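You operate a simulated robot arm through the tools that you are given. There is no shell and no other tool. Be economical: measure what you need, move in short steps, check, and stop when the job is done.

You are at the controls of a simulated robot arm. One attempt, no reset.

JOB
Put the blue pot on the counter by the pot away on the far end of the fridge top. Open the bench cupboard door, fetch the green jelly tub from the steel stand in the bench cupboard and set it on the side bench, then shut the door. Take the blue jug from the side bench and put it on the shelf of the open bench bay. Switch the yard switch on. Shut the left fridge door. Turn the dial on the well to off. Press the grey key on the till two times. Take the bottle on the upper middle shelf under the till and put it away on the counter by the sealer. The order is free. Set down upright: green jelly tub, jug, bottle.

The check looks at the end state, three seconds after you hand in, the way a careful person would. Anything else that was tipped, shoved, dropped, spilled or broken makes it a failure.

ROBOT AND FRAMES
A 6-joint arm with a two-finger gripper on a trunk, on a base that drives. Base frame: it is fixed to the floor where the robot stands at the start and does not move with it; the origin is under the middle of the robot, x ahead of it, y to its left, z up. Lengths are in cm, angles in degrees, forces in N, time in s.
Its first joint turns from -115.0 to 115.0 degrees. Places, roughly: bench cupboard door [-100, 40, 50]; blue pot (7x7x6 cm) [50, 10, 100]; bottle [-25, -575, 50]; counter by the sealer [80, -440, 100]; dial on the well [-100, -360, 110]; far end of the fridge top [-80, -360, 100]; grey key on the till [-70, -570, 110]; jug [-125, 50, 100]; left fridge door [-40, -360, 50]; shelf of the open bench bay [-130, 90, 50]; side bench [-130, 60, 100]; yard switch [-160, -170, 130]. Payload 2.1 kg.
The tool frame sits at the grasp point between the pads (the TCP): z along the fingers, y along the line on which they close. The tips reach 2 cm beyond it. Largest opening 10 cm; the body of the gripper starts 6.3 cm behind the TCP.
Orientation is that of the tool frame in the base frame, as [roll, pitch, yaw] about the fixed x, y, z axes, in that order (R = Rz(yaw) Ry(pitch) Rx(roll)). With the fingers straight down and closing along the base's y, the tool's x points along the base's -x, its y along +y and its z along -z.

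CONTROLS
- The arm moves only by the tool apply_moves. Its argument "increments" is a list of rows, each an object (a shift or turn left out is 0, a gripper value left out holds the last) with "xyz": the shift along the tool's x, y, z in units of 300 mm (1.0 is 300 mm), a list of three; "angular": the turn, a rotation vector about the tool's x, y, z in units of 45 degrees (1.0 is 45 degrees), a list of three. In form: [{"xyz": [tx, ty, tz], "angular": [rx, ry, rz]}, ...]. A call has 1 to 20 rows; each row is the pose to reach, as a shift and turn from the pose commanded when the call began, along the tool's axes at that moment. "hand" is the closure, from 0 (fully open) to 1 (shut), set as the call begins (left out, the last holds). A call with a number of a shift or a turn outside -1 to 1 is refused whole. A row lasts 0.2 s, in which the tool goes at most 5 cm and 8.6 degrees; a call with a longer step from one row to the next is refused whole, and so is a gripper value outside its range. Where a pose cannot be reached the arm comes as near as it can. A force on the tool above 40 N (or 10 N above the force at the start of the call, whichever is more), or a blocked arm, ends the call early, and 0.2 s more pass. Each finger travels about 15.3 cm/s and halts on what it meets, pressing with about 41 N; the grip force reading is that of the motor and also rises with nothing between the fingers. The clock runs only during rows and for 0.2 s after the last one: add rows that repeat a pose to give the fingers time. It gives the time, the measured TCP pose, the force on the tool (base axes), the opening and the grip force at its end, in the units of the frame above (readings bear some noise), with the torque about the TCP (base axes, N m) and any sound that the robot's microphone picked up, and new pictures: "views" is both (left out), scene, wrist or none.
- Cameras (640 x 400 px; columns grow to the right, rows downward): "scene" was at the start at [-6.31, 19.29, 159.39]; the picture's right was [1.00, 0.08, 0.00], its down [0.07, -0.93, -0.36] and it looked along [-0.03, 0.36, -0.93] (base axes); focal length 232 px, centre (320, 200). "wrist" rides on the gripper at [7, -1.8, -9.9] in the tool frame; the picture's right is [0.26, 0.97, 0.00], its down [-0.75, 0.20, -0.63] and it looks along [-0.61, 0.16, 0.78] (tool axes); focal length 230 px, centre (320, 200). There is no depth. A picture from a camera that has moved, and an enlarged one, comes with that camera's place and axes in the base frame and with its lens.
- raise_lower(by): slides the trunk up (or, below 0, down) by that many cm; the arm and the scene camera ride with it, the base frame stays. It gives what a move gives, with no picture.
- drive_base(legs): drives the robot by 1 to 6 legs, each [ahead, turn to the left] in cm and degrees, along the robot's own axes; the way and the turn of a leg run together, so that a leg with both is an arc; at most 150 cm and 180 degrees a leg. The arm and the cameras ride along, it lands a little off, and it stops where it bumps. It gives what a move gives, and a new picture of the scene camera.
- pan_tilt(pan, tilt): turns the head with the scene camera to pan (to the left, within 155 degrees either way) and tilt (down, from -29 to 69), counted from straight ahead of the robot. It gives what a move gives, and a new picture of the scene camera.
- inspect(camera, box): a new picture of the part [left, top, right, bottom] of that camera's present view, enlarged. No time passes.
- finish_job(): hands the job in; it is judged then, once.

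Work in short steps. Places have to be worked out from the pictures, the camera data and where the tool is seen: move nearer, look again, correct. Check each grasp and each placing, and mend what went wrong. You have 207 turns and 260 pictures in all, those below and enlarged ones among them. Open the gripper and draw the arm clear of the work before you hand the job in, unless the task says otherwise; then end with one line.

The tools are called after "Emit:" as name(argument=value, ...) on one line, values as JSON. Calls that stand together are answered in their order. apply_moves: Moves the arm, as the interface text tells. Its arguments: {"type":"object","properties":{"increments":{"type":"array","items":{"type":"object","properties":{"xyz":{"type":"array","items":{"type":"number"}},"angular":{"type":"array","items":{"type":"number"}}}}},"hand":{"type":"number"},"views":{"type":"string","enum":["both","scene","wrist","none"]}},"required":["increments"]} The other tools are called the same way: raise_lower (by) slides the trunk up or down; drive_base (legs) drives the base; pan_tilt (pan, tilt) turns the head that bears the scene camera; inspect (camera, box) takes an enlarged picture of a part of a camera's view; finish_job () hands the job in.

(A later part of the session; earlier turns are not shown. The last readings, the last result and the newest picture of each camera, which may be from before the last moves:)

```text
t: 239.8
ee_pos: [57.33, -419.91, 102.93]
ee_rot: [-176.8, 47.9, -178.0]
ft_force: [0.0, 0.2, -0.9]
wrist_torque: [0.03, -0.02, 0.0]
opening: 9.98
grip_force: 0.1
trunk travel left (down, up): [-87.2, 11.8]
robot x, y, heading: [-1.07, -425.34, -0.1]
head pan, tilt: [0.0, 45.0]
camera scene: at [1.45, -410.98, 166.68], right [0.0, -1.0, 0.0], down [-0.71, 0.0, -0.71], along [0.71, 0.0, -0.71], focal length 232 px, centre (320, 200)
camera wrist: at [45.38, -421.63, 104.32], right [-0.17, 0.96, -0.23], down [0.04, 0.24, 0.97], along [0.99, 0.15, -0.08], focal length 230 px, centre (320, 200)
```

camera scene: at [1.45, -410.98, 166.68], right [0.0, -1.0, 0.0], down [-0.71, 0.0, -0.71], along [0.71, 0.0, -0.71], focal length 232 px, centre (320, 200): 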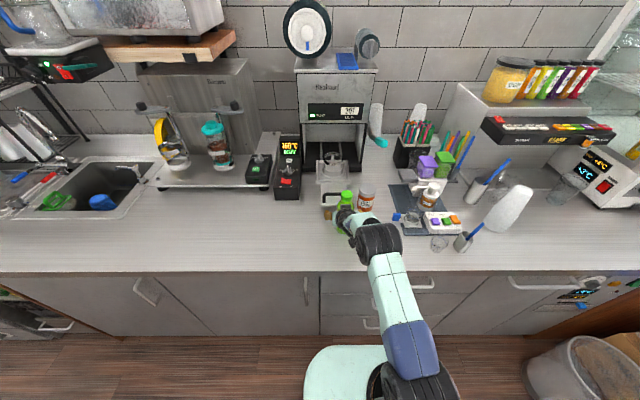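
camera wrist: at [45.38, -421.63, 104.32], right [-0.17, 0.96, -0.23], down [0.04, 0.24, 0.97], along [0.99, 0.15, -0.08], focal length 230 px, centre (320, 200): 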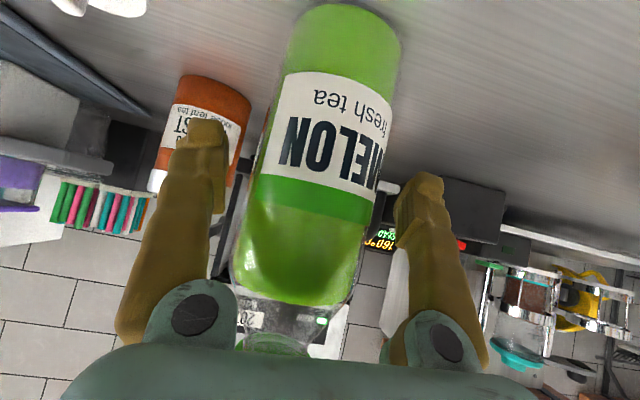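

Released, bottle upright. I retreat along the tool axis.

Emit:
apply_moves(increments=[{"xyz": [0, 0, -0.12]}, {"xyz": [0, 0, -0.27]}, {"xyz": [0, 0, -0.42]}, {"xyz": [0, 0, -0.57]}], views="wrist")

Emit:
drive_base(legs=[[-20, 0]])

Emit:
inspect(camera="scene", box=[220, 100, 440, 300])

```text
t: 240.8
ee_pos: [44.15, -419.62, 114.47]
ee_rot: [-176.8, 48.1, -178.0]
ft_force: [-0.7, -0.9, 0.0]
wrist_torque: [-0.01, -0.04, 0.0]
opening: 10.03
grip_force: 0.0
trunk travel left (down, up): [-87.2, 11.8]
robot x, y, heading: [-0.86, -425.02, 0.0]
head pan, tilt: [0.0, 45.0]
camera wrist: at [32.17, -421.36, 115.87], right [-0.17, 0.96, -0.23], down [0.04, 0.24, 0.97], along [0.99, 0.15, -0.07], focal length 230 px, centre (320, 200)
```

wrist: 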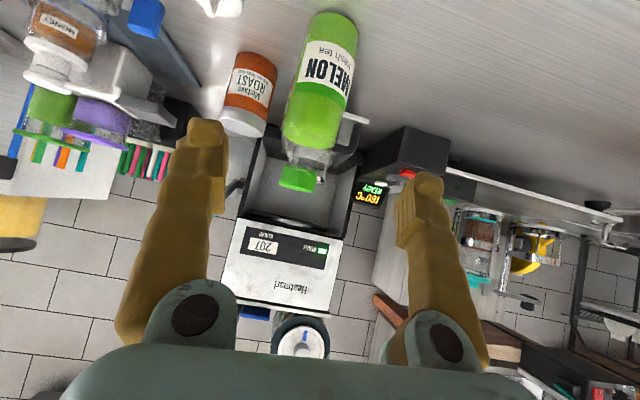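

```text
t: 242.4
ee_pos: [24.03, -419.65, 114.31]
ee_rot: [-176.9, 47.8, -178.3]
ft_force: [-0.5, -0.1, -0.4]
wrist_torque: [-0.02, 0.02, -0.01]
opening: 10.0
grip_force: 0.0
trunk travel left (down, up): [-87.2, 11.8]
robot x, y, heading: [-21.7, -424.92, -0.2]
head pan, tilt: [0.0, 45.0]
camera scene: at [-18.89, -410.92, 166.68], right [-0.01, -1.0, 0.0], down [-0.71, 0.01, -0.71], along [0.71, -0.01, -0.71], focal length 232 px, centre (320, 200)
```

scene: 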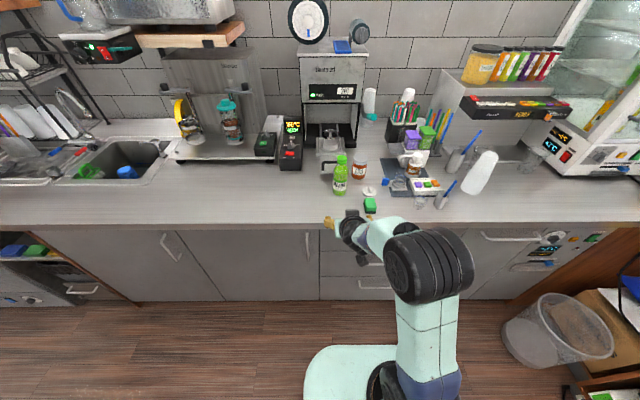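

```text
2.00 times, centred on (330, 200) of scene
camera zoom: at [-18.89, -410.92, 166.68], right [-0.01, -1.0, 0.0], down [-0.71, 0.01, -0.71], along [0.71, -0.01, -0.71], focal length 465 px, centre (300, 200)
```

zoom: 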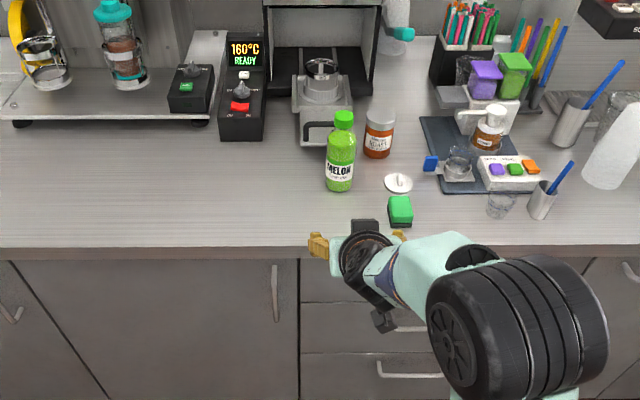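

The bottle stands upright by the sealer. Now I return for the dropped straw bundle.

Emit:
drive_base(legs=[[0, -121], [62, 0], [0, 31]])

Emit:
pan_tilt(pan=-10, tilt=55)

```text
t: 252.4
ee_pos: [-47.8, -522.5, 114.34]
ee_rot: [-176.9, 47.9, 92.2]
ft_force: [-0.1, 0.4, -0.2]
wrist_torque: [0.02, 0.02, 0.0]
opening: 9.99
grip_force: 0.1
trunk travel left (down, up): [-87.2, 11.8]
robot x, y, heading: [-53.44, -477.62, -90.0]
head pan, tilt: [0.0, 45.0]
camera scene: at [-39.29, -479.29, 166.69], right [-1.0, 0.0, 0.0], down [0.0, 0.71, -0.71], along [0.0, -0.71, -0.71], focal length 232 px, centre (320, 200)
```

scene: 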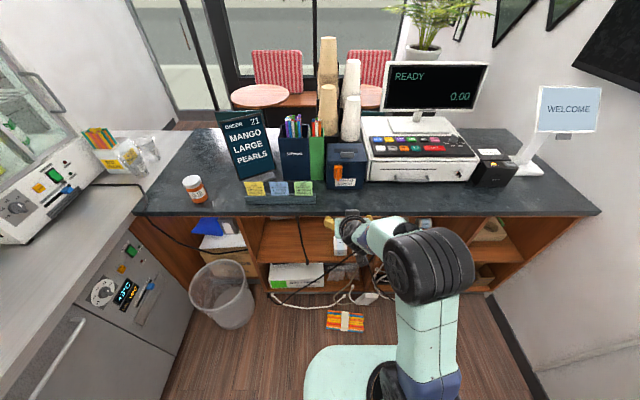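

```text
t: 253.2
ee_pos: [-47.74, -522.57, 114.33]
ee_rot: [-176.8, 48.0, 92.2]
ft_force: [-0.2, 0.3, 0.3]
wrist_torque: [-0.01, 0.0, 0.01]
opening: 10.0
grip_force: 0.0
trunk travel left (down, up): [-87.2, 11.8]
robot x, y, heading: [-53.54, -476.86, -90.1]
head pan, tilt: [-10.0, 55.0]
camera scene: at [-40.51, -478.23, 165.35], right [-0.98, 0.17, 0.0], down [0.14, 0.81, -0.57], along [-0.1, -0.57, -0.82], focal length 232 px, centre (320, 200)
```

scene: 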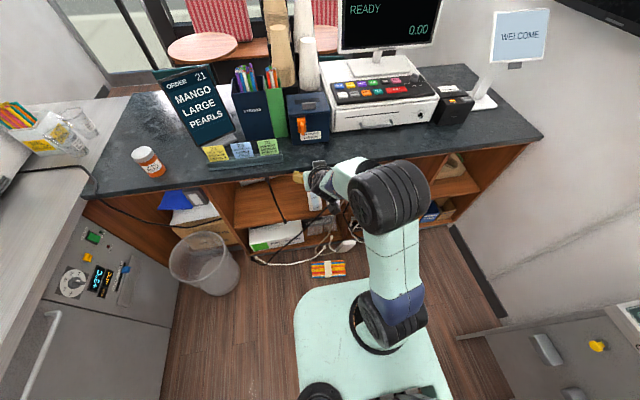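

The bundle lies flat at (-56,-532). I zoom to judge its size.

Emit:
inspect(camera="scene", box=[280, 235, 380, 300])

```text
6.15 times, centred on (330, 268) of scene
camera zoom: at [-40.51, -478.23, 165.35], right [-0.98, 0.17, 0.0], down [0.14, 0.81, -0.57], along [-0.1, -0.57, -0.82], focal length 1430 px, centre (258, -215)
```

zoom: 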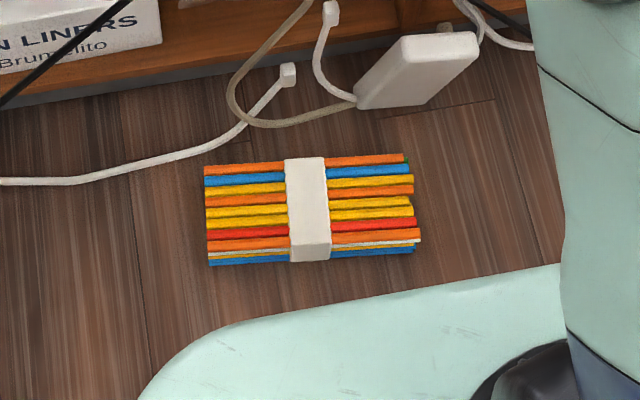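

The bundle is about 23.6×10×4.4 cm, borderline for my 10 cm opening. I set the tool pointing down and lower toward it for a close look.

Emit:
apply_moves(increments=[{"xyz": [0.03, -0.05, -0.01], "angular": [0, 0.17, 0]}, {"xyz": [0.06, -0.1, -0.02], "angular": [0, 0.34, 0]}, {"xyz": [0.09, -0.15, -0.03], "angular": [0, 0.51, 0]}, {"xyz": [0.12, -0.2, -0.04], "angular": [0, 0.68, 0]}, {"xyz": [0.14, -0.233, -0.054], "angular": [0, 0.85, 0]}, {"xyz": [0.14, -0.233, -0.054], "angular": [0, 1.0, 0]}], views="none")

Emit:
drive_base(legs=[[12, 0]])

Emit:
raise_lower(by=-40)

Emit:
raise_lower(by=-30)

Emit:
apply_moves(increments=[{"angular": [0, 0.06, 0]}])

```text
t: 254.6
ee_pos: [-54.82, -518.73, 112.44]
ee_rot: [-177.9, 2.7, 90.0]
ft_force: [-0.3, -0.5, -0.3]
wrist_torque: [-0.03, 0.02, -0.03]
opening: 10.0
grip_force: 0.1
out of reach, approached as far as the arm can: row 1, 2, 3
trunk travel left (down, up): [-87.2, 11.8]
robot x, y, heading: [-53.45, -477.18, -90.1]
head pan, tilt: [-10.0, 55.0]
```

```text
t: 255.8
ee_pos: [-54.75, -530.0, 112.87]
ee_rot: [-177.9, 3.5, 90.1]
ft_force: [0.0, -0.6, 1.6]
wrist_torque: [-0.02, -0.02, -0.02]
opening: 9.98
grip_force: 0.0
trunk travel left (down, up): [-87.2, 11.8]
robot x, y, heading: [-53.5, -489.36, -90.1]
head pan, tilt: [-10.0, 55.0]
camera scene: at [-40.54, -489.06, 165.36], right [-0.98, 0.17, 0.0], down [0.14, 0.8, -0.58], along [-0.1, -0.57, -0.81], focal length 232 px, centre (320, 200)
```

scene: 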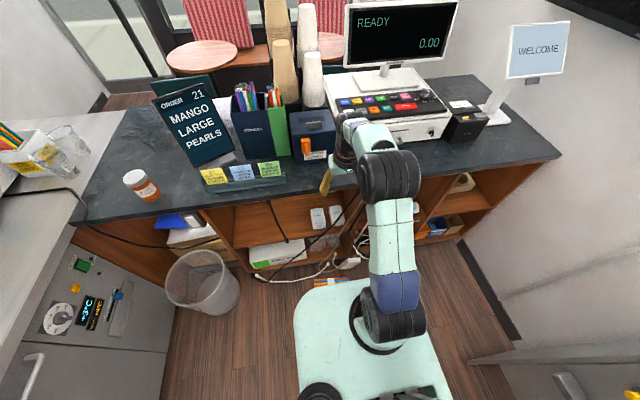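

```text
t: 259.6
ee_pos: [-54.85, -530.69, 72.6]
ee_rot: [-177.9, 3.0, 90.0]
ft_force: [0.2, -0.9, -0.6]
wrist_torque: [0.03, 0.01, 0.02]
opening: 9.97
grip_force: 0.1
trunk travel left (down, up): [-47.2, 51.8]
robot x, y, heading: [-53.39, -489.16, -90.0]
head pan, tilt: [-10.0, 55.0]
```

```text
t: 262.6
ee_pos: [-54.93, -530.74, 42.65]
ee_rot: [-177.8, 3.0, 90.0]
ft_force: [-0.2, 0.8, -0.5]
wrist_torque: [0.0, -0.01, 0.0]
opening: 9.99
grip_force: 0.0
trunk travel left (down, up): [-17.2, 81.8]
robot x, y, heading: [-53.43, -489.42, -90.0]
head pan, tilt: [-10.0, 55.0]
```

```text
t: 263.0
ee_pos: [-54.8, -530.58, 42.65]
ee_rot: [-177.9, 0.3, 89.9]
ft_force: [-0.2, -0.4, -0.2]
wrist_torque: [0.02, 0.01, 0.01]
opening: 9.98
grip_force: 0.0
trunk travel left (down, up): [-17.2, 81.8]
robot x, y, heading: [-53.2, -489.53, -90.3]
head pan, tilt: [-10.0, 55.0]
camera scene: at [-40.54, -490.4, 95.35], right [-0.98, 0.17, 0.0], down [0.14, 0.81, -0.57], along [-0.1, -0.56, -0.82], focal length 232 px, centre (320, 200)
camera wrist: at [-56.28, -523.61, 52.45], right [0.97, 0.26, -0.04], down [0.22, -0.75, 0.63], along [0.13, -0.61, -0.78], focal length 230 px, centre (320, 200)
```

scene: 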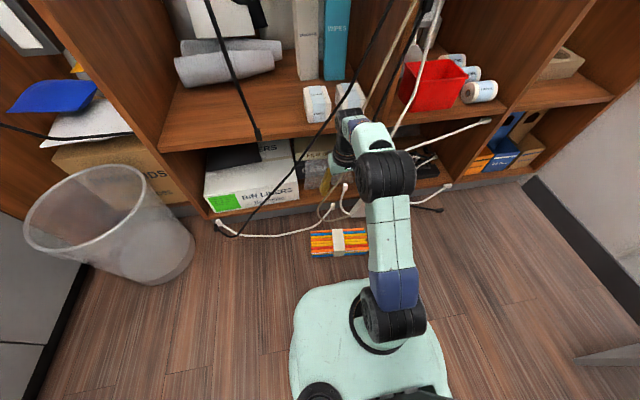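
wrist: 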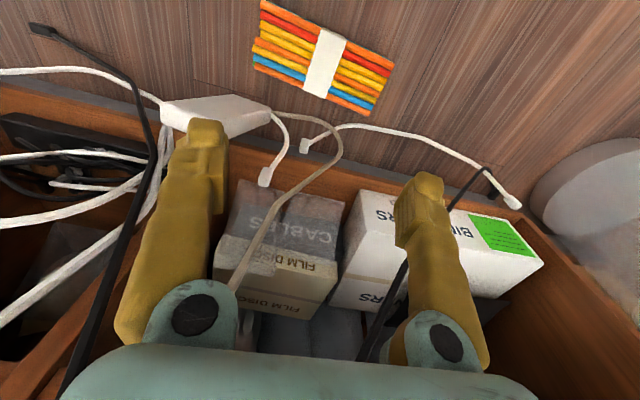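

The bundle's width looks near 10–11 cm. I rotate the gripper 90° to compare its opening against the bundle's width directly.

Emit:
apply_moves(increments=[{"angular": [0, 0, 0.17]}, {"angular": [0, 0, 0.34]}, {"angular": [0, 0, 0.51]}, {"angular": [0, 0, 0.68]}, {"angular": [0, 0, 0.85]}, {"angular": [0, 0, 1.0]}], views="none")

Emit:
apply_moves(increments=[{"angular": [0, 0, 0.17]}, {"angular": [0, 0, 0.34]}, {"angular": [0, 0, 0.51]}, {"angular": [0, 0, 0.68]}, {"angular": [0, 0, 0.85]}, {"angular": [0, 0, 1.0]}], views="wrist")

```text
t: 264.4
ee_pos: [-54.84, -530.76, 42.59]
ee_rot: [-178.7, 1.7, 44.9]
ft_force: [0.2, -0.3, -0.4]
wrist_torque: [-0.01, 0.0, -0.01]
opening: 9.99
grip_force: 0.1
trunk travel left (down, up): [-17.2, 81.8]
robot x, y, heading: [-53.54, -489.34, -90.0]
head pan, tilt: [-10.0, 55.0]
```

```text
t: 265.8
ee_pos: [-54.89, -530.56, 42.74]
ee_rot: [179.7, 2.1, -0.2]
ft_force: [0.4, -0.5, 0.1]
wrist_torque: [-0.01, 0.0, 0.0]
opening: 10.0
grip_force: 0.1
trunk travel left (down, up): [-17.2, 81.8]
robot x, y, heading: [-53.96, -489.44, -90.2]
head pan, tilt: [-10.0, 55.0]
camera wrist: at [-47.45, -528.73, 52.16], right [0.25, -0.97, 0.0], down [-0.73, -0.19, 0.66], along [-0.64, -0.16, -0.75], focal length 230 px, centre (320, 200)
```

wrist: 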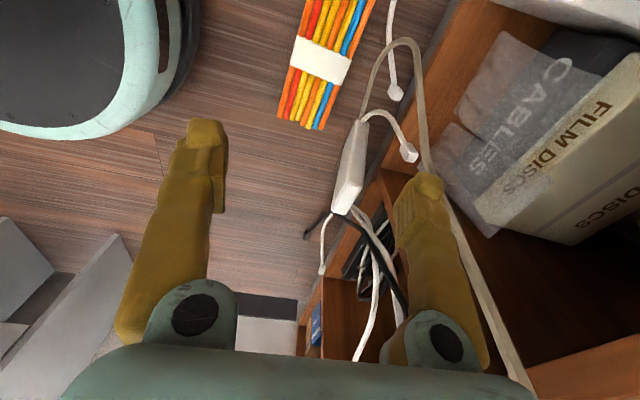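

The bundle is ~10.4 cm wide, too wide to grip flat, so I'll tip it on its long side: block it with the robot's base and roll it up with the finger. First retract the arm a little and drive up to it.

Emit:
apply_moves(increments=[{"xyz": [0.01, -0.12, 0]}, {"xyz": [0.02, -0.23, 0]}], hand=1, views="none")

Emit:
drive_base(legs=[[13, 0]])

Emit:
pan_tilt(pan=0, tilt=69)

```text
t: 266.4
ee_pos: [-54.36, -523.67, 42.56]
ee_rot: [179.6, 2.2, 0.0]
ft_force: [-0.6, 0.6, -0.4]
wrist_torque: [-0.01, 0.0, 0.02]
opening: 0.0
grip_force: 29.4
trunk travel left (down, up): [-17.2, 81.8]
robot x, y, heading: [-53.65, -489.17, -90.1]
head pan, tilt: [-10.0, 55.0]
```

```text
t: 267.7
ee_pos: [-54.43, -536.71, 42.5]
ee_rot: [179.7, 2.1, -0.2]
ft_force: [0.1, -0.1, 0.7]
wrist_torque: [0.0, -0.02, -0.01]
opening: 0.0
grip_force: 30.1
trunk travel left (down, up): [-17.2, 81.8]
robot x, y, heading: [-53.31, -502.58, -90.2]
head pan, tilt: [-10.0, 55.0]
camera scene: at [-40.55, -503.39, 95.35], right [-0.98, 0.17, 0.0], down [0.14, 0.81, -0.57], along [-0.1, -0.56, -0.82], focal length 232 px, centre (320, 200)
```

scene: 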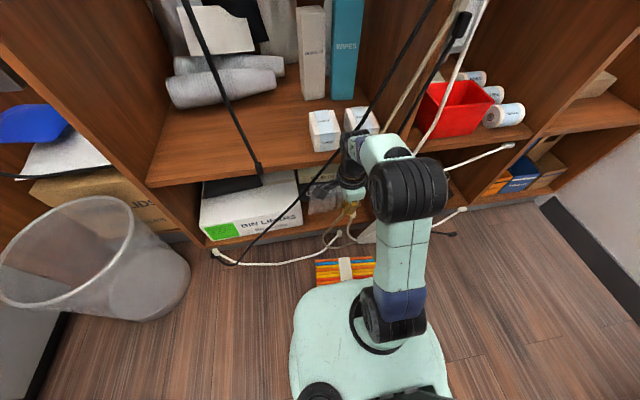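

```text
t: 268.5
ee_pos: [-54.42, -536.72, 42.53]
ee_rot: [179.6, 2.1, -0.1]
ft_force: [-0.1, -0.3, 1.0]
wrist_torque: [0.0, -0.01, -0.02]
opening: 0.01
grip_force: 29.5
trunk travel left (down, up): [-17.2, 81.8]
robot x, y, heading: [-53.36, -502.49, -90.2]
head pan, tilt: [0.0, 68.8]
camera scene: at [-39.3, -501.89, 93.81], right [-1.0, 0.0, 0.0], down [0.0, 0.93, -0.36], along [0.0, -0.36, -0.93], focal length 232 px, centre (320, 200)
```

scene: 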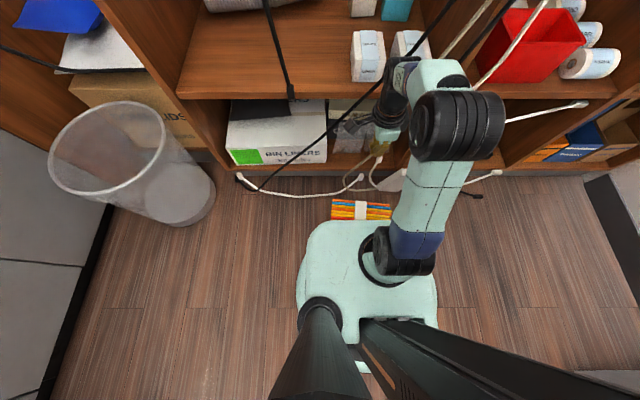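

Cables hang close behind, so I retract 5 cm, lower to just above the bundle's height, and only then reach behind it.

Emit:
apply_moves(increments=[{"xyz": [0, -0.1, 0]}, {"xyz": [0, -0.18, 0]}], views="none")

Emit:
raise_lower(by=-17)

Emit:
apply_moves(increments=[{"xyz": [0, 0, 0.15]}, {"xyz": [0, 0, 0.3]}, {"xyz": [0, 0, 0.45]}, {"xyz": [0, 0, 0.54]}], views="wrist")

```text
t: 269.1
ee_pos: [-54.37, -531.18, 42.44]
ee_rot: [179.8, 2.2, -0.2]
ft_force: [-0.7, -0.4, -0.4]
wrist_torque: [0.04, -0.03, -0.01]
opening: 0.0
grip_force: 29.4
trunk travel left (down, up): [-17.2, 81.8]
robot x, y, heading: [-53.38, -502.03, -90.2]
head pan, tilt: [0.0, 68.8]
```

```text
t: 271.0
ee_pos: [-54.38, -531.2, 25.45]
ee_rot: [179.6, 2.1, -0.3]
ft_force: [0.0, -0.5, -0.1]
wrist_torque: [-0.02, 0.02, -0.03]
opening: 0.0
grip_force: 29.4
trunk travel left (down, up): [-0.2, 98.8]
robot x, y, heading: [-53.27, -502.5, -90.0]
head pan, tilt: [0.0, 68.8]
```

```text
t: 272.0
ee_pos: [-54.93, -531.34, 9.31]
ee_rot: [179.8, 2.0, -0.3]
ft_force: [0.3, 0.5, 1.3]
wrist_torque: [-0.01, 0.01, -0.01]
opening: 0.0
grip_force: 29.6
trunk travel left (down, up): [-0.2, 98.8]
robot x, y, heading: [-53.33, -502.09, -90.3]
head pan, tilt: [0.0, 68.8]
camera wrist: at [-47.45, -529.49, 18.84], right [0.25, -0.97, 0.0], down [-0.73, -0.19, 0.66], along [-0.64, -0.16, -0.75], focal length 230 px, centre (320, 200)
```

wrist: 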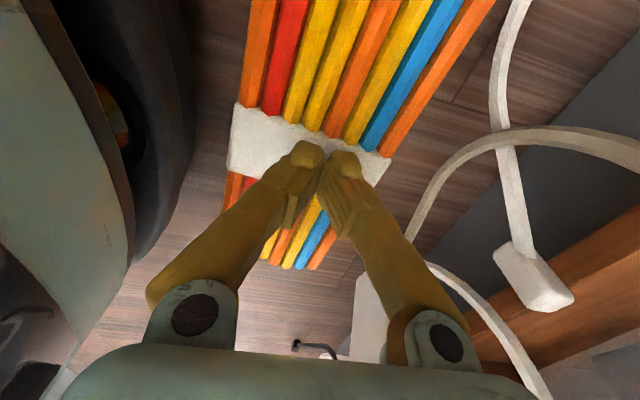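

I go behind the bundle (y≈-539), then down beside its back face.

Emit:
apply_moves(increments=[{"xyz": [0.02, 0.13, 0]}, {"xyz": [0.04, 0.262, 0]}, {"xyz": [0.04, 0.262, 0.1]}, {"xyz": [0.04, 0.262, 0.19]}], views="wrist")

```text
t: 273.0
ee_pos: [-54.02, -539.15, 3.59]
ee_rot: [179.7, 2.1, -0.1]
ft_force: [0.4, -0.2, -0.9]
wrist_torque: [-0.05, -0.03, -0.01]
opening: 0.0
grip_force: 29.8
trunk travel left (down, up): [-0.2, 98.8]
robot x, y, heading: [-53.59, -502.51, -90.0]
head pan, tilt: [0.0, 68.8]
camera wrist: at [-46.7, -537.31, 13.14], right [0.25, -0.97, 0.0], down [-0.73, -0.19, 0.66], along [-0.64, -0.16, -0.75], focal length 230 px, centre (320, 200)
```

wrist: 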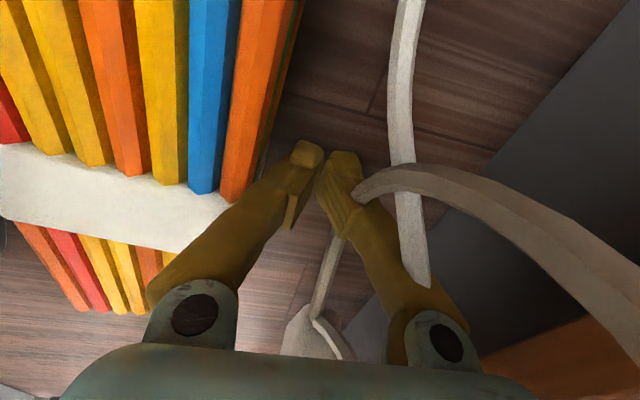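

Now pull it against the base (about 2.3 cm) and see the reaction.

Emit:
apply_moves(increments=[{"xyz": [0.03, -0.02, -0.013]}, {"xyz": [0.05, -0.04, -0.013]}, {"xyz": [0.05, -0.06, -0.013]}, {"xyz": [0.05, -0.08, -0.013]}], views="none")

```text
t: 274.0
ee_pos: [-52.45, -536.93, 3.83]
ee_rot: [179.6, 2.1, -0.2]
ft_force: [0.4, -1.2, -0.1]
wrist_torque: [0.02, -0.03, -0.02]
opening: 0.0
grip_force: 29.3
trunk travel left (down, up): [-0.2, 98.8]
robot x, y, heading: [-53.23, -502.78, -90.1]
head pan, tilt: [0.0, 68.8]
```

The bundle slides with ~1 N. I center in x and keep pulling until it meets the base.

Emit:
apply_moves(increments=[{"xyz": [-0.06, 0.01, 0]}, {"xyz": [-0.115, 0.01, 0]}, {"xyz": [-0.115, -0.015, 0]}, {"xyz": [-0.115, -0.03, 0]}, {"xyz": [-0.115, -0.045, 0]}, {"xyz": [-0.115, -0.06, 0]}, {"xyz": [-0.115, -0.075, 0]}], views="wrist")

```text
t: 275.3
ee_pos: [-55.93, -536.18, 4.29]
ee_rot: [178.1, 2.1, -0.3]
ft_force: [-1.4, -12.0, 0.0]
wrist_torque: [0.26, -0.01, -0.12]
opening: 0.0
grip_force: 29.7
trunk travel left (down, up): [-0.2, 98.8]
robot x, y, heading: [-53.74, -502.66, -90.4]
head pan, tilt: [0.0, 68.8]
stopped in row 6: the force on the tool passed its limit at 44 N (the readings are from after the stop); the commanded pose is now the measured one
camera wrist: at [-48.54, -534.0, 13.78], right [0.25, -0.97, 0.02], down [-0.73, -0.18, 0.66], along [-0.64, -0.18, -0.75], focal length 230 px, centre (320, 200)
```

wrist: 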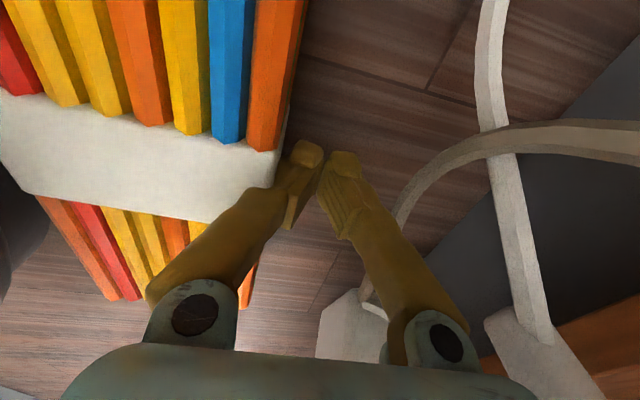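

It's clamped between finger and base. I begin the rolling arc, up to about 20°.

Emit:
apply_moves(increments=[{"xyz": [0, -0.012, -0.02]}, {"xyz": [0, -0.016, -0.042]}, {"xyz": [0, -0.024, -0.063]}, {"xyz": [0, -0.036, -0.093]}, {"xyz": [0, -0.05, -0.123]}], views="wrist")

```text
t: 276.1
ee_pos: [-55.79, -535.95, 6.02]
ee_rot: [177.1, 2.0, -0.4]
ft_force: [-0.7, -13.5, 3.1]
wrist_torque: [0.3, 0.0, -0.12]
opening: 0.0
grip_force: 29.8
trunk travel left (down, up): [-0.2, 98.8]
robot x, y, heading: [-53.47, -502.1, -90.1]
head pan, tilt: [0.0, 68.8]
stopped in row 3: the force on the tool passed its limit at 42 N (the readings are from after the stop); the commanded pose is now the measured one
camera wrist: at [-48.55, -533.65, 15.49], right [0.25, -0.97, 0.04], down [-0.73, -0.16, 0.67], along [-0.64, -0.2, -0.75], focal length 230 px, centre (320, 200)
```

wrist: 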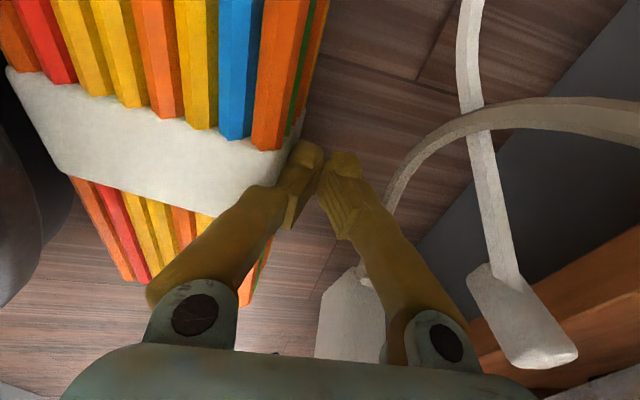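

It is lifting. I continue the arc with a bit less pressing.

Emit:
apply_moves(increments=[{"xyz": [0, -0.004, -0.02]}, {"xyz": [0, -0.01, -0.04]}, {"xyz": [0, -0.018, -0.06]}, {"xyz": [0, -0.028, -0.08]}, {"xyz": [0, -0.038, -0.1]}], views="wrist")

```text
t: 277.2
ee_pos: [-55.72, -535.51, 8.47]
ee_rot: [176.1, 2.0, -0.3]
ft_force: [-0.6, -9.5, 0.4]
wrist_torque: [-0.1, -0.02, -0.08]
opening: 0.0
grip_force: 29.3
trunk travel left (down, up): [-0.2, 98.8]
robot x, y, heading: [-53.43, -502.13, -89.7]
head pan, tilt: [0.0, 68.8]
stopped in row 5: the force on the tool passed its limit at 42 N (the readings are from after the stop); the commanded pose is now the measured one
camera wrist: at [-48.41, -532.98, 17.99], right [0.26, -0.97, 0.06], down [-0.73, -0.15, 0.67], along [-0.64, -0.21, -0.74], focal length 230 px, centre (320, 200)
```

wrist: 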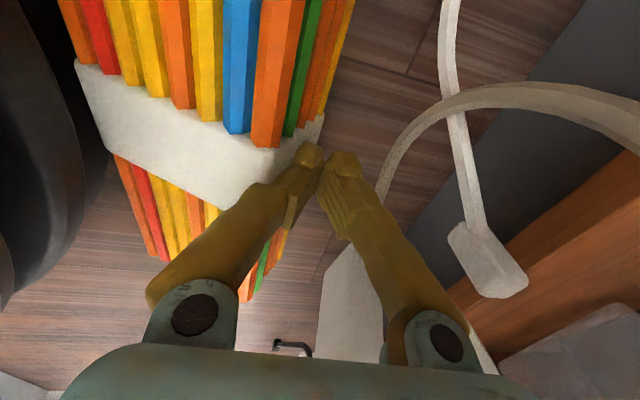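

Tilted about 25°. I keep following the arc.

Emit:
apply_moves(increments=[{"xyz": [0, -0.012, -0.031]}, {"xyz": [0, -0.03, -0.061]}, {"xyz": [0, -0.049, -0.089]}, {"xyz": [0, -0.07, -0.115]}, {"xyz": [0, -0.094, -0.139]}], views="wrist")

```text
t: 277.9
ee_pos: [-55.66, -535.03, 10.66]
ee_rot: [174.8, 2.1, -0.3]
ft_force: [-1.5, -9.6, 2.8]
wrist_torque: [-0.08, -0.01, -0.1]
opening: 0.0
grip_force: 29.0
trunk travel left (down, up): [-0.2, 98.8]
robot x, y, heading: [-53.18, -502.15, -90.1]
head pan, tilt: [0.0, 68.8]
stopped in row 3: the force on the tool passed its limit at 42 N (the readings are from after the stop); the commanded pose is now the measured one
camera wrist: at [-48.3, -532.22, 20.1], right [0.26, -0.96, 0.08], down [-0.73, -0.14, 0.67], along [-0.64, -0.23, -0.74], focal length 230 px, centre (320, 200)
```

wrist: 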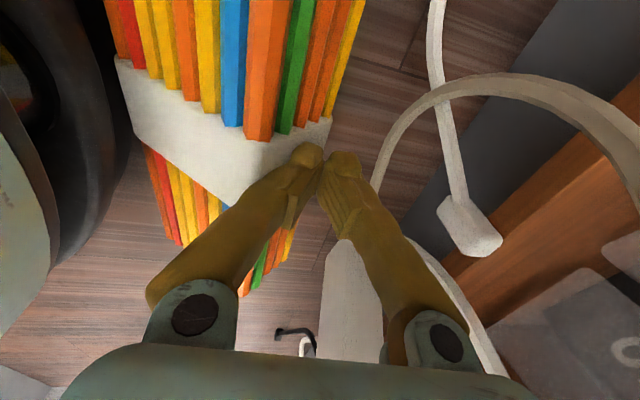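

About 40° now. Continue, a bit more upward and less inward.

Emit:
apply_moves(increments=[{"xyz": [0, -0.007, -0.027]}, {"xyz": [0, -0.017, -0.053]}, {"xyz": [0, -0.03, -0.077]}, {"xyz": [0, -0.047, -0.1]}, {"xyz": [0, -0.067, -0.12]}], views="wrist")

```text
t: 279.1
ee_pos: [-55.51, -532.44, 14.08]
ee_rot: [175.3, 1.9, -0.3]
ft_force: [-0.2, -0.4, 0.4]
wrist_torque: [-0.02, 0.02, 0.03]
opening: 0.0
grip_force: 29.5
trunk travel left (down, up): [-0.2, 98.8]
robot x, y, heading: [-53.06, -502.14, -89.9]
head pan, tilt: [0.0, 68.8]
camera wrist: at [-48.13, -529.8, 23.47], right [0.26, -0.96, 0.07], down [-0.73, -0.14, 0.67], along [-0.64, -0.22, -0.74], focal length 230 px, centre (320, 200)
```

wrist: 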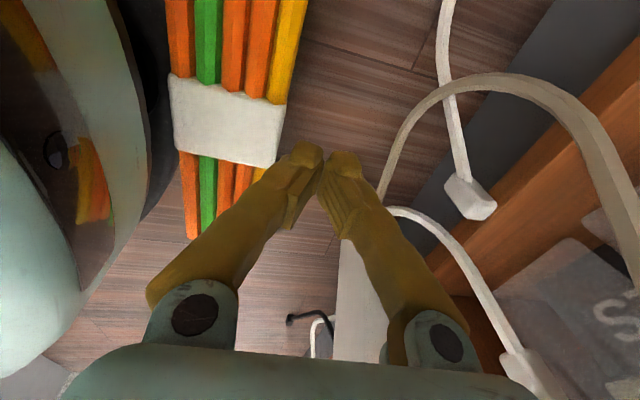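

It stands on its long edge now, ~5.5 cm thick. I rise clear, back the base off 8 cm, then grip it from above.

Emit:
apply_moves(increments=[{"xyz": [0, 0.03, -0.05]}, {"xyz": [0, 0.03, -0.15]}, {"xyz": [0, 0.03, -0.27]}], views="none")

Emit:
drive_base(legs=[[-8, 0]])

Emit:
apply_moves(increments=[{"xyz": [0, 0.03, 0], "angular": [0.06, 0, 0]}, {"xyz": [0, 0.05, 0], "angular": [0.1, 0, 0]}], hand=0, views="wrist")

```text
t: 279.9
ee_pos: [-55.33, -532.55, 22.29]
ee_rot: [175.2, 2.0, -0.3]
ft_force: [0.4, 0.1, -1.0]
wrist_torque: [0.05, -0.01, 0.01]
opening: 0.02
grip_force: 29.6
trunk travel left (down, up): [-0.2, 98.8]
robot x, y, heading: [-53.53, -502.16, -90.0]
head pan, tilt: [0.0, 68.8]
```

```text
t: 280.9
ee_pos: [-55.22, -524.62, 22.36]
ee_rot: [175.2, 2.1, -0.3]
ft_force: [-0.8, 0.6, 0.3]
wrist_torque: [-0.02, -0.01, 0.01]
opening: 0.0
grip_force: 29.6
trunk travel left (down, up): [-0.2, 98.8]
robot x, y, heading: [-53.38, -494.13, -90.0]
head pan, tilt: [0.0, 68.8]
camera scene: at [-39.29, -493.85, 76.8], right [-1.0, 0.0, 0.0], down [0.0, 0.93, -0.36], along [0.0, -0.36, -0.93], focal length 232 px, centre (320, 200)
```

scene: 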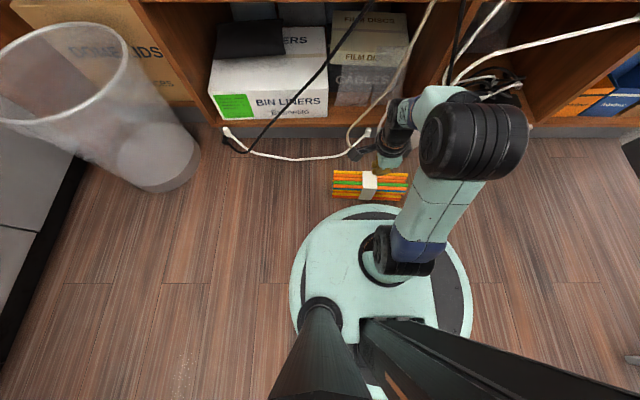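

```text
t: 281.5
ee_pos: [-55.31, -526.05, 22.34]
ee_rot: [179.7, 2.0, -0.4]
ft_force: [-0.3, -0.4, -0.2]
wrist_torque: [-0.02, 0.01, 0.01]
opening: 10.0
grip_force: 0.0
trunk travel left (down, up): [-0.2, 98.8]
robot x, y, heading: [-53.25, -494.54, -90.2]
head pan, tilt: [0.0, 68.8]
camera wrist: at [-48.0, -524.19, 31.99], right [0.25, -0.97, 0.0], down [-0.73, -0.19, 0.66], along [-0.64, -0.16, -0.75], focal length 230 px, centre (320, 200)
```

wrist: 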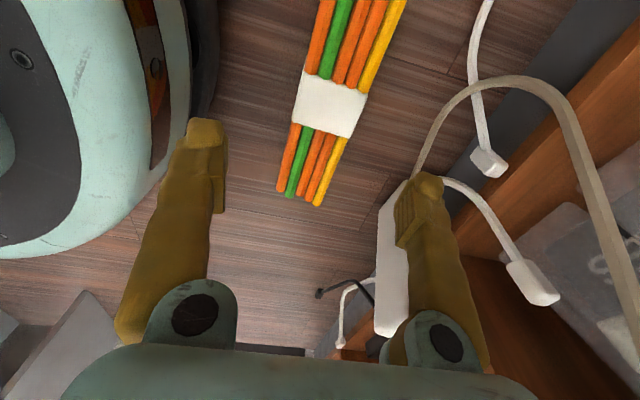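

Nicely aligned. I descend and grip it over the band.

Emit:
apply_moves(increments=[{"xyz": [-0.02, 0.02, 0.14]}, {"xyz": [-0.02, 0.02, 0.28]}, {"xyz": [-0.02, 0.022, 0.4]}, {"xyz": [-0.02, 0.022, 0.5]}], views="none")

Emit:
apply_moves(increments=[{"xyz": [0, 0, 0]}, {"xyz": [0, 0, 0]}, {"xyz": [0, 0, 0]}, {"xyz": [0, 0, 0]}], hand=1, views="wrist")

```text
t: 282.5
ee_pos: [-56.22, -526.96, 7.31]
ee_rot: [179.8, 2.0, -0.3]
ft_force: [0.2, -0.4, -0.5]
wrist_torque: [0.0, -0.04, -0.02]
opening: 9.98
grip_force: 0.1
trunk travel left (down, up): [-0.2, 98.8]
robot x, y, heading: [-53.63, -494.52, -89.9]
head pan, tilt: [0.0, 68.8]
```

```text
t: 283.5
ee_pos: [-56.18, -526.93, 7.33]
ee_rot: [179.7, 1.9, -0.3]
ft_force: [0.1, 0.0, -0.4]
wrist_torque: [-0.02, 0.01, 0.04]
opening: 6.31
grip_force: 41.3
trunk travel left (down, up): [-0.2, 98.8]
robot x, y, heading: [-53.51, -494.49, -90.0]
head pan, tilt: [0.0, 68.8]
camera wrist: at [-48.88, -525.07, 16.89], right [0.25, -0.97, 0.0], down [-0.73, -0.19, 0.66], along [-0.64, -0.16, -0.75], focal length 230 px, centre (320, 200)
```

wrist: 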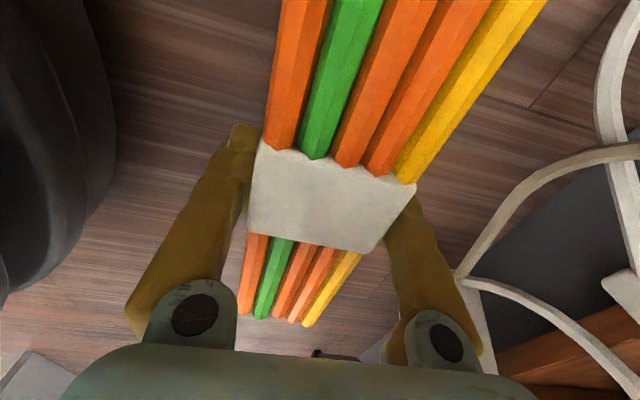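

Firm grip (6.3 cm). I lift it, back away from the cabinet, and raise the trunk to shelf height.

Emit:
raise_lower(by=10)

Emit:
drive_base(legs=[[-25, 0]])

Emit:
raise_lower(by=38)

Emit:
apply_moves(increments=[{"xyz": [0, 0, -0.05], "angular": [-0.17, 0, 0]}, {"xyz": [0, 0, -0.1], "angular": [-0.34, 0, 0]}, {"xyz": [0, 0, -0.15], "angular": [-0.51, 0, 0]}, {"xyz": [0, 0, -0.2], "angular": [-0.68, 0, 0]}, {"xyz": [0, 0, -0.2], "angular": [-0.85, 0, 0]}, {"xyz": [0, 0, -0.2], "angular": [-1, 0, 0]}], views="scene")

```text
t: 284.9
ee_pos: [-56.31, -527.0, 17.29]
ee_rot: [179.7, 1.9, -0.3]
ft_force: [0.1, -0.8, -0.6]
wrist_torque: [0.03, 0.02, 0.0]
opening: 6.24
grip_force: 40.7
trunk travel left (down, up): [-10.2, 88.8]
robot x, y, heading: [-53.22, -493.95, -90.4]
head pan, tilt: [0.0, 68.8]
```

```text
t: 286.7
ee_pos: [-56.25, -501.56, 17.22]
ee_rot: [179.8, 2.0, -0.4]
ft_force: [0.1, 0.5, -1.2]
wrist_torque: [-0.01, 0.0, 0.01]
opening: 6.25
grip_force: 41.6
trunk travel left (down, up): [-10.2, 88.8]
robot x, y, heading: [-53.59, -469.24, -90.4]
head pan, tilt: [0.0, 68.8]
camera scene: at [-39.23, -468.57, 86.8], right [-1.0, 0.0, 0.0], down [0.0, 0.93, -0.36], along [0.0, -0.36, -0.93], focal length 232 px, centre (320, 200)
```

scene: 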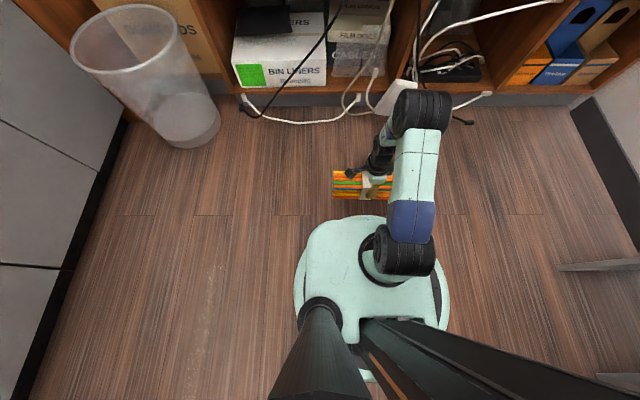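

```text
t: 290.4
ee_pos: [-56.2, -501.64, 55.42]
ee_rot: [179.7, 2.0, -0.4]
ft_force: [-0.4, -0.4, -0.6]
wrist_torque: [0.06, 0.02, 0.0]
opening: 6.22
grip_force: 41.0
trunk travel left (down, up): [-48.2, 50.8]
robot x, y, heading: [-53.26, -468.61, -90.2]
head pan, tilt: [0.0, 68.8]
```

```text
t: 291.8
ee_pos: [-56.81, -505.07, 59.09]
ee_rot: [134.7, 2.0, -0.4]
ft_force: [0.1, 0.2, -1.7]
wrist_torque: [0.07, 0.04, 0.01]
opening: 6.21
grip_force: 41.1
out of reach, approached as far as the arm can: row 1, 4, 5, 6
trunk travel left (down, up): [-48.2, 50.8]
robot x, y, heading: [-53.43, -468.79, -90.4]
head pan, tilt: [0.0, 68.8]
camera scene: at [-39.25, -468.6, 124.81], right [-1.0, 0.0, 0.0], down [0.0, 0.93, -0.36], along [0.0, -0.36, -0.93], focal length 232 px, centre (320, 200)
```

scene: 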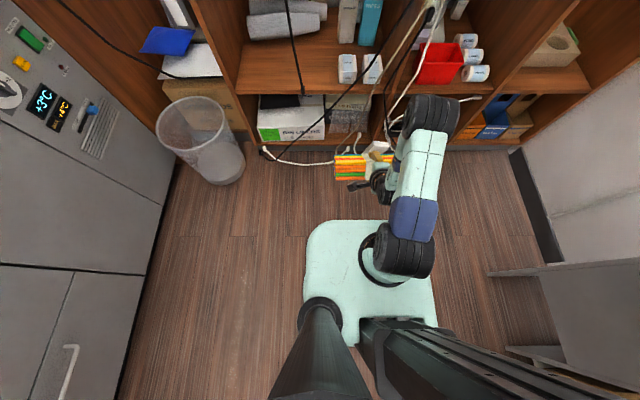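

The tool now points into the shelf at 45°. I drive to x≈-20, then set the final tilt and spin the bundle to pass the cable.

Emit:
drive_base(legs=[[0, 90], [33, 0], [0, -90]])

Emit:
apply_moves(increments=[{"xyz": [0, 0, 0.05], "angular": [-0.11, 0, 0]}, {"xyz": [0, 0, 0.1], "angular": [-0.22, 0, 0]}], views="none")

Emit:
apply_moves(increments=[{"angular": [0, 0, 0.17]}, {"angular": [0, 0, 0.34]}, {"angular": [0, 0, 0.51]}, {"angular": [0, 0, 0.68]}, {"angular": [0, 0, 0.8]}], views="wrist")

Emit:
pan_tilt(pan=0, tilt=45)

```text
t: 301.5
ee_pos: [-22.96, -505.11, 59.0]
ee_rot: [134.7, 2.1, 1.7]
ft_force: [0.4, -0.9, -1.5]
wrist_torque: [0.01, 0.01, -0.02]
opening: 6.2
grip_force: 41.3
trunk travel left (down, up): [-48.2, 50.8]
robot x, y, heading: [-20.68, -469.05, -88.2]
head pan, tilt: [0.0, 68.8]
camera scene: at [-6.79, -468.15, 124.8], right [-1.0, -0.03, 0.0], down [-0.03, 0.93, -0.36], along [0.01, -0.36, -0.93], focal length 232 px, centre (320, 200)
```

scene: 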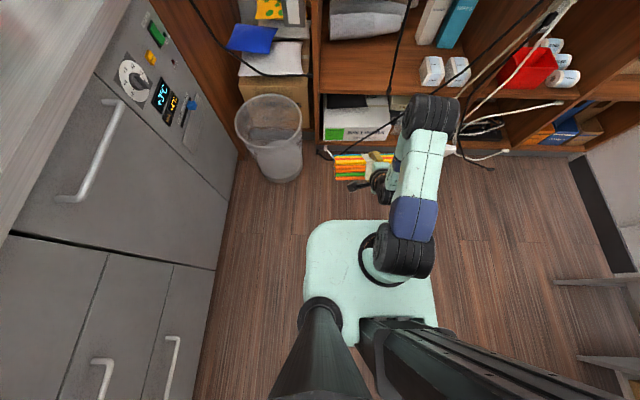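

```text
t: 302.1
ee_pos: [-22.97, -507.39, 56.85]
ee_rot: [124.8, 2.0, 1.7]
ft_force: [-0.1, 0.1, -1.1]
wrist_torque: [0.01, 0.03, -0.01]
opening: 6.18
grip_force: 41.5
trunk travel left (down, up): [-48.2, 50.8]
robot x, y, heading: [-20.92, -469.19, -88.0]
head pan, tilt: [0.0, 68.8]
```

```text
t: 303.3
ee_pos: [-23.05, -507.47, 56.99]
ee_rot: [129.9, -27.1, -20.7]
ft_force: [0.6, -0.5, -0.5]
wrist_torque: [0.02, 0.02, 0.04]
opening: 6.2
grip_force: 41.4
trunk travel left (down, up): [-48.2, 50.8]
robot x, y, heading: [-21.21, -469.24, -88.1]
head pan, tilt: [0.0, 68.8]
camera wrist: at [-16.19, -500.5, 64.43], right [-0.32, -0.54, 0.78], down [-0.74, 0.66, 0.15], along [-0.59, -0.53, -0.61], focal length 230 px, centre (320, 200)
```

wrist: 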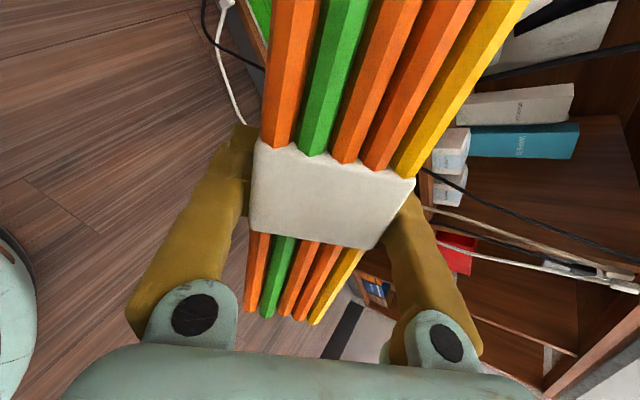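

```text
t: 304.2
ee_pos: [-23.05, -507.4, 56.96]
ee_rot: [130.0, -27.0, -20.5]
ft_force: [-0.3, 0.0, -1.4]
wrist_torque: [0.04, -0.01, -0.01]
opening: 6.21
grip_force: 41.1
trunk travel left (down, up): [-48.2, 50.8]
robot x, y, heading: [-20.87, -469.38, -88.1]
head pan, tilt: [0.0, 45.0]
camera scene: at [-6.7, -470.69, 127.68], right [-1.0, -0.03, 0.0], down [-0.02, 0.71, -0.71], along [0.02, -0.71, -0.71], focal length 232 px, centre (320, 200)
```

scene: 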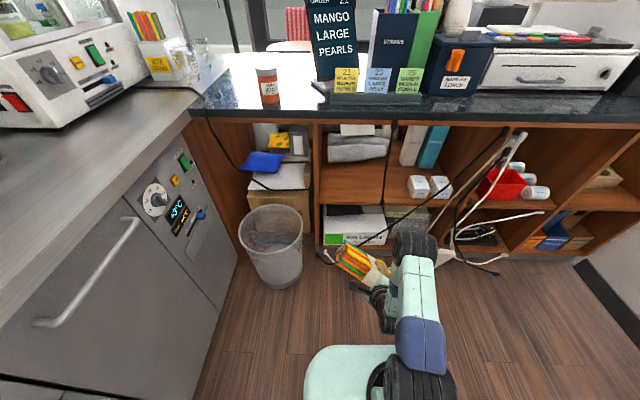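

The spin works. I raise 9.5 cm, spin 24° more and shift +x so the bundle fits between panel and cable; also straighten the heading.

Emit:
raise_lower(by=9.5)

Emit:
drive_base(legs=[[0, -2]])

Emit:
apply_moves(increments=[{"xyz": [0.07, -0.045, 0], "angular": [0, 0, 0.17]}, {"xyz": [0.14, -0.09, 0], "angular": [0, 0, 0.34]}, {"xyz": [0.2, -0.13, 0], "angular": [0, 0, 0.5]}, {"xyz": [0.2, -0.13, 0], "angular": [0, 0, 0.53]}], views="scene")

```text
t: 305.5
ee_pos: [-23.05, -507.39, 66.45]
ee_rot: [129.8, -27.1, -20.5]
ft_force: [-0.2, 0.6, -1.4]
wrist_torque: [0.0, 0.01, -0.02]
opening: 6.21
grip_force: 40.8
trunk travel left (down, up): [-57.7, 41.3]
robot x, y, heading: [-20.95, -469.01, -88.1]
head pan, tilt: [0.0, 45.0]
```

```text
t: 306.2
ee_pos: [-24.23, -507.3, 66.56]
ee_rot: [129.9, -27.1, -22.4]
ft_force: [0.5, -0.2, -1.4]
wrist_torque: [0.06, 0.02, -0.01]
opening: 6.23
grip_force: 40.7
trunk travel left (down, up): [-57.7, 41.3]
robot x, y, heading: [-20.93, -468.67, -90.4]
head pan, tilt: [0.0, 45.0]
camera scene: at [-6.77, -471.19, 137.19], right [-1.0, 0.0, 0.0], down [0.0, 0.71, -0.71], along [0.0, -0.71, -0.71], focal length 232 px, centre (320, 200)
```

scene: 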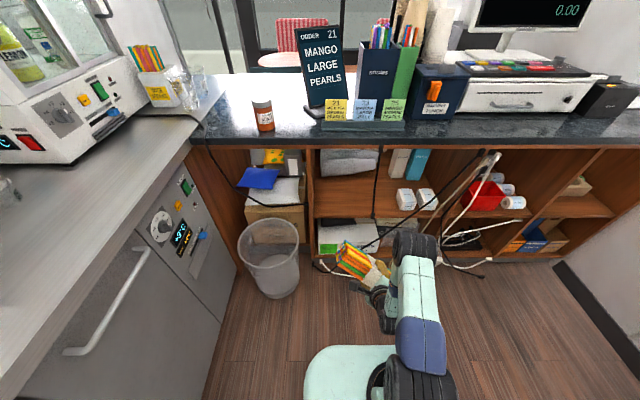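

```text
t: 307.2
ee_pos: [-17.32, -507.56, 66.45]
ee_rot: [142.4, -43.9, -43.6]
ft_force: [0.2, -0.2, -0.8]
wrist_torque: [0.0, -0.01, 0.01]
opening: 6.21
grip_force: 41.0
trunk travel left (down, up): [-57.7, 41.3]
robot x, y, heading: [-21.02, -468.92, -90.2]
head pan, tilt: [0.0, 45.0]
camera scene: at [-6.8, -471.19, 137.19], right [-1.0, 0.0, 0.0], down [0.0, 0.71, -0.71], along [0.0, -0.71, -0.71], focal length 232 px, centre (320, 200)
```

scene: 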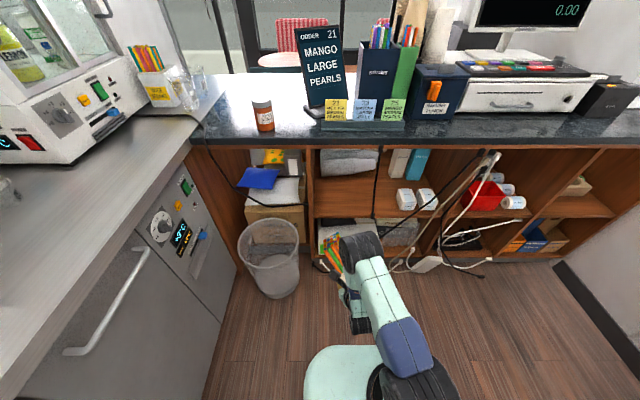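

Well centered in the gap (x -3 to -29). I drive the bundle into the bay.

Emit:
drive_base(legs=[[36, 0]])

```text
t: 309.6
ee_pos: [-17.42, -543.35, 66.44]
ee_rot: [142.3, -43.7, -43.6]
ft_force: [-0.1, 0.6, -1.3]
wrist_torque: [0.05, 0.02, 0.0]
opening: 6.21
grip_force: 41.6
trunk travel left (down, up): [-57.7, 41.3]
robot x, y, heading: [-20.88, -505.33, -90.3]
head pan, tilt: [0.0, 45.0]
camera scene: at [-6.85, -507.08, 137.19], right [-1.0, 0.0, 0.0], down [0.0, 0.71, -0.71], along [0.0, -0.71, -0.71], focal length 232 px, centre (320, 200)
```

scene: 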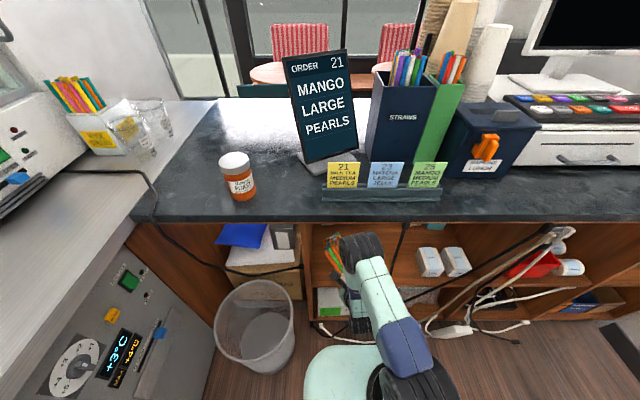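

No contact. I extend 10.5 cm further into the bay.

Emit:
apply_moves(increments=[{"xyz": [0.058, 0.033, 0.096]}, {"xyz": [0.116, 0.066, 0.191]}, {"xyz": [0.1745, 0.0985, 0.287]}], views="none")

Emit:
apply_moves(increments=[{"angular": [0, 0, -0.17]}, {"angular": [0, 0, -0.34]}, {"angular": [0, 0, -0.51]}, {"angular": [0, 0, -0.68]}], views="wrist")

```text
t: 310.4
ee_pos: [-17.48, -554.1, 66.6]
ee_rot: [142.3, -43.8, -43.5]
ft_force: [0.0, -0.4, -1.6]
wrist_torque: [0.03, -0.03, 0.02]
opening: 6.2
grip_force: 41.1
trunk travel left (down, up): [-57.7, 41.3]
robot x, y, heading: [-20.71, -504.86, -90.2]
head pan, tilt: [0.0, 45.0]
```

```text
t: 311.4
ee_pos: [-17.32, -553.87, 66.55]
ee_rot: [127.9, -21.7, -17.8]
ft_force: [0.7, 0.2, -0.7]
wrist_torque: [0.0, 0.03, -0.01]
opening: 6.23
grip_force: 40.7
trunk travel left (down, up): [-57.7, 41.3]
robot x, y, heading: [-21.27, -504.68, -90.3]
head pan, tilt: [0.0, 45.0]
camera wrist: at [-10.07, -546.78, 73.31], right [-0.22, -0.55, 0.8], down [-0.74, 0.63, 0.23], along [-0.63, -0.55, -0.55], focal length 230 px, centre (320, 200)
```

wrist: 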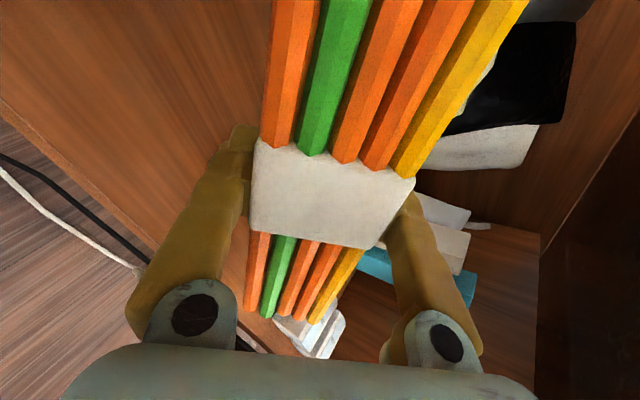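

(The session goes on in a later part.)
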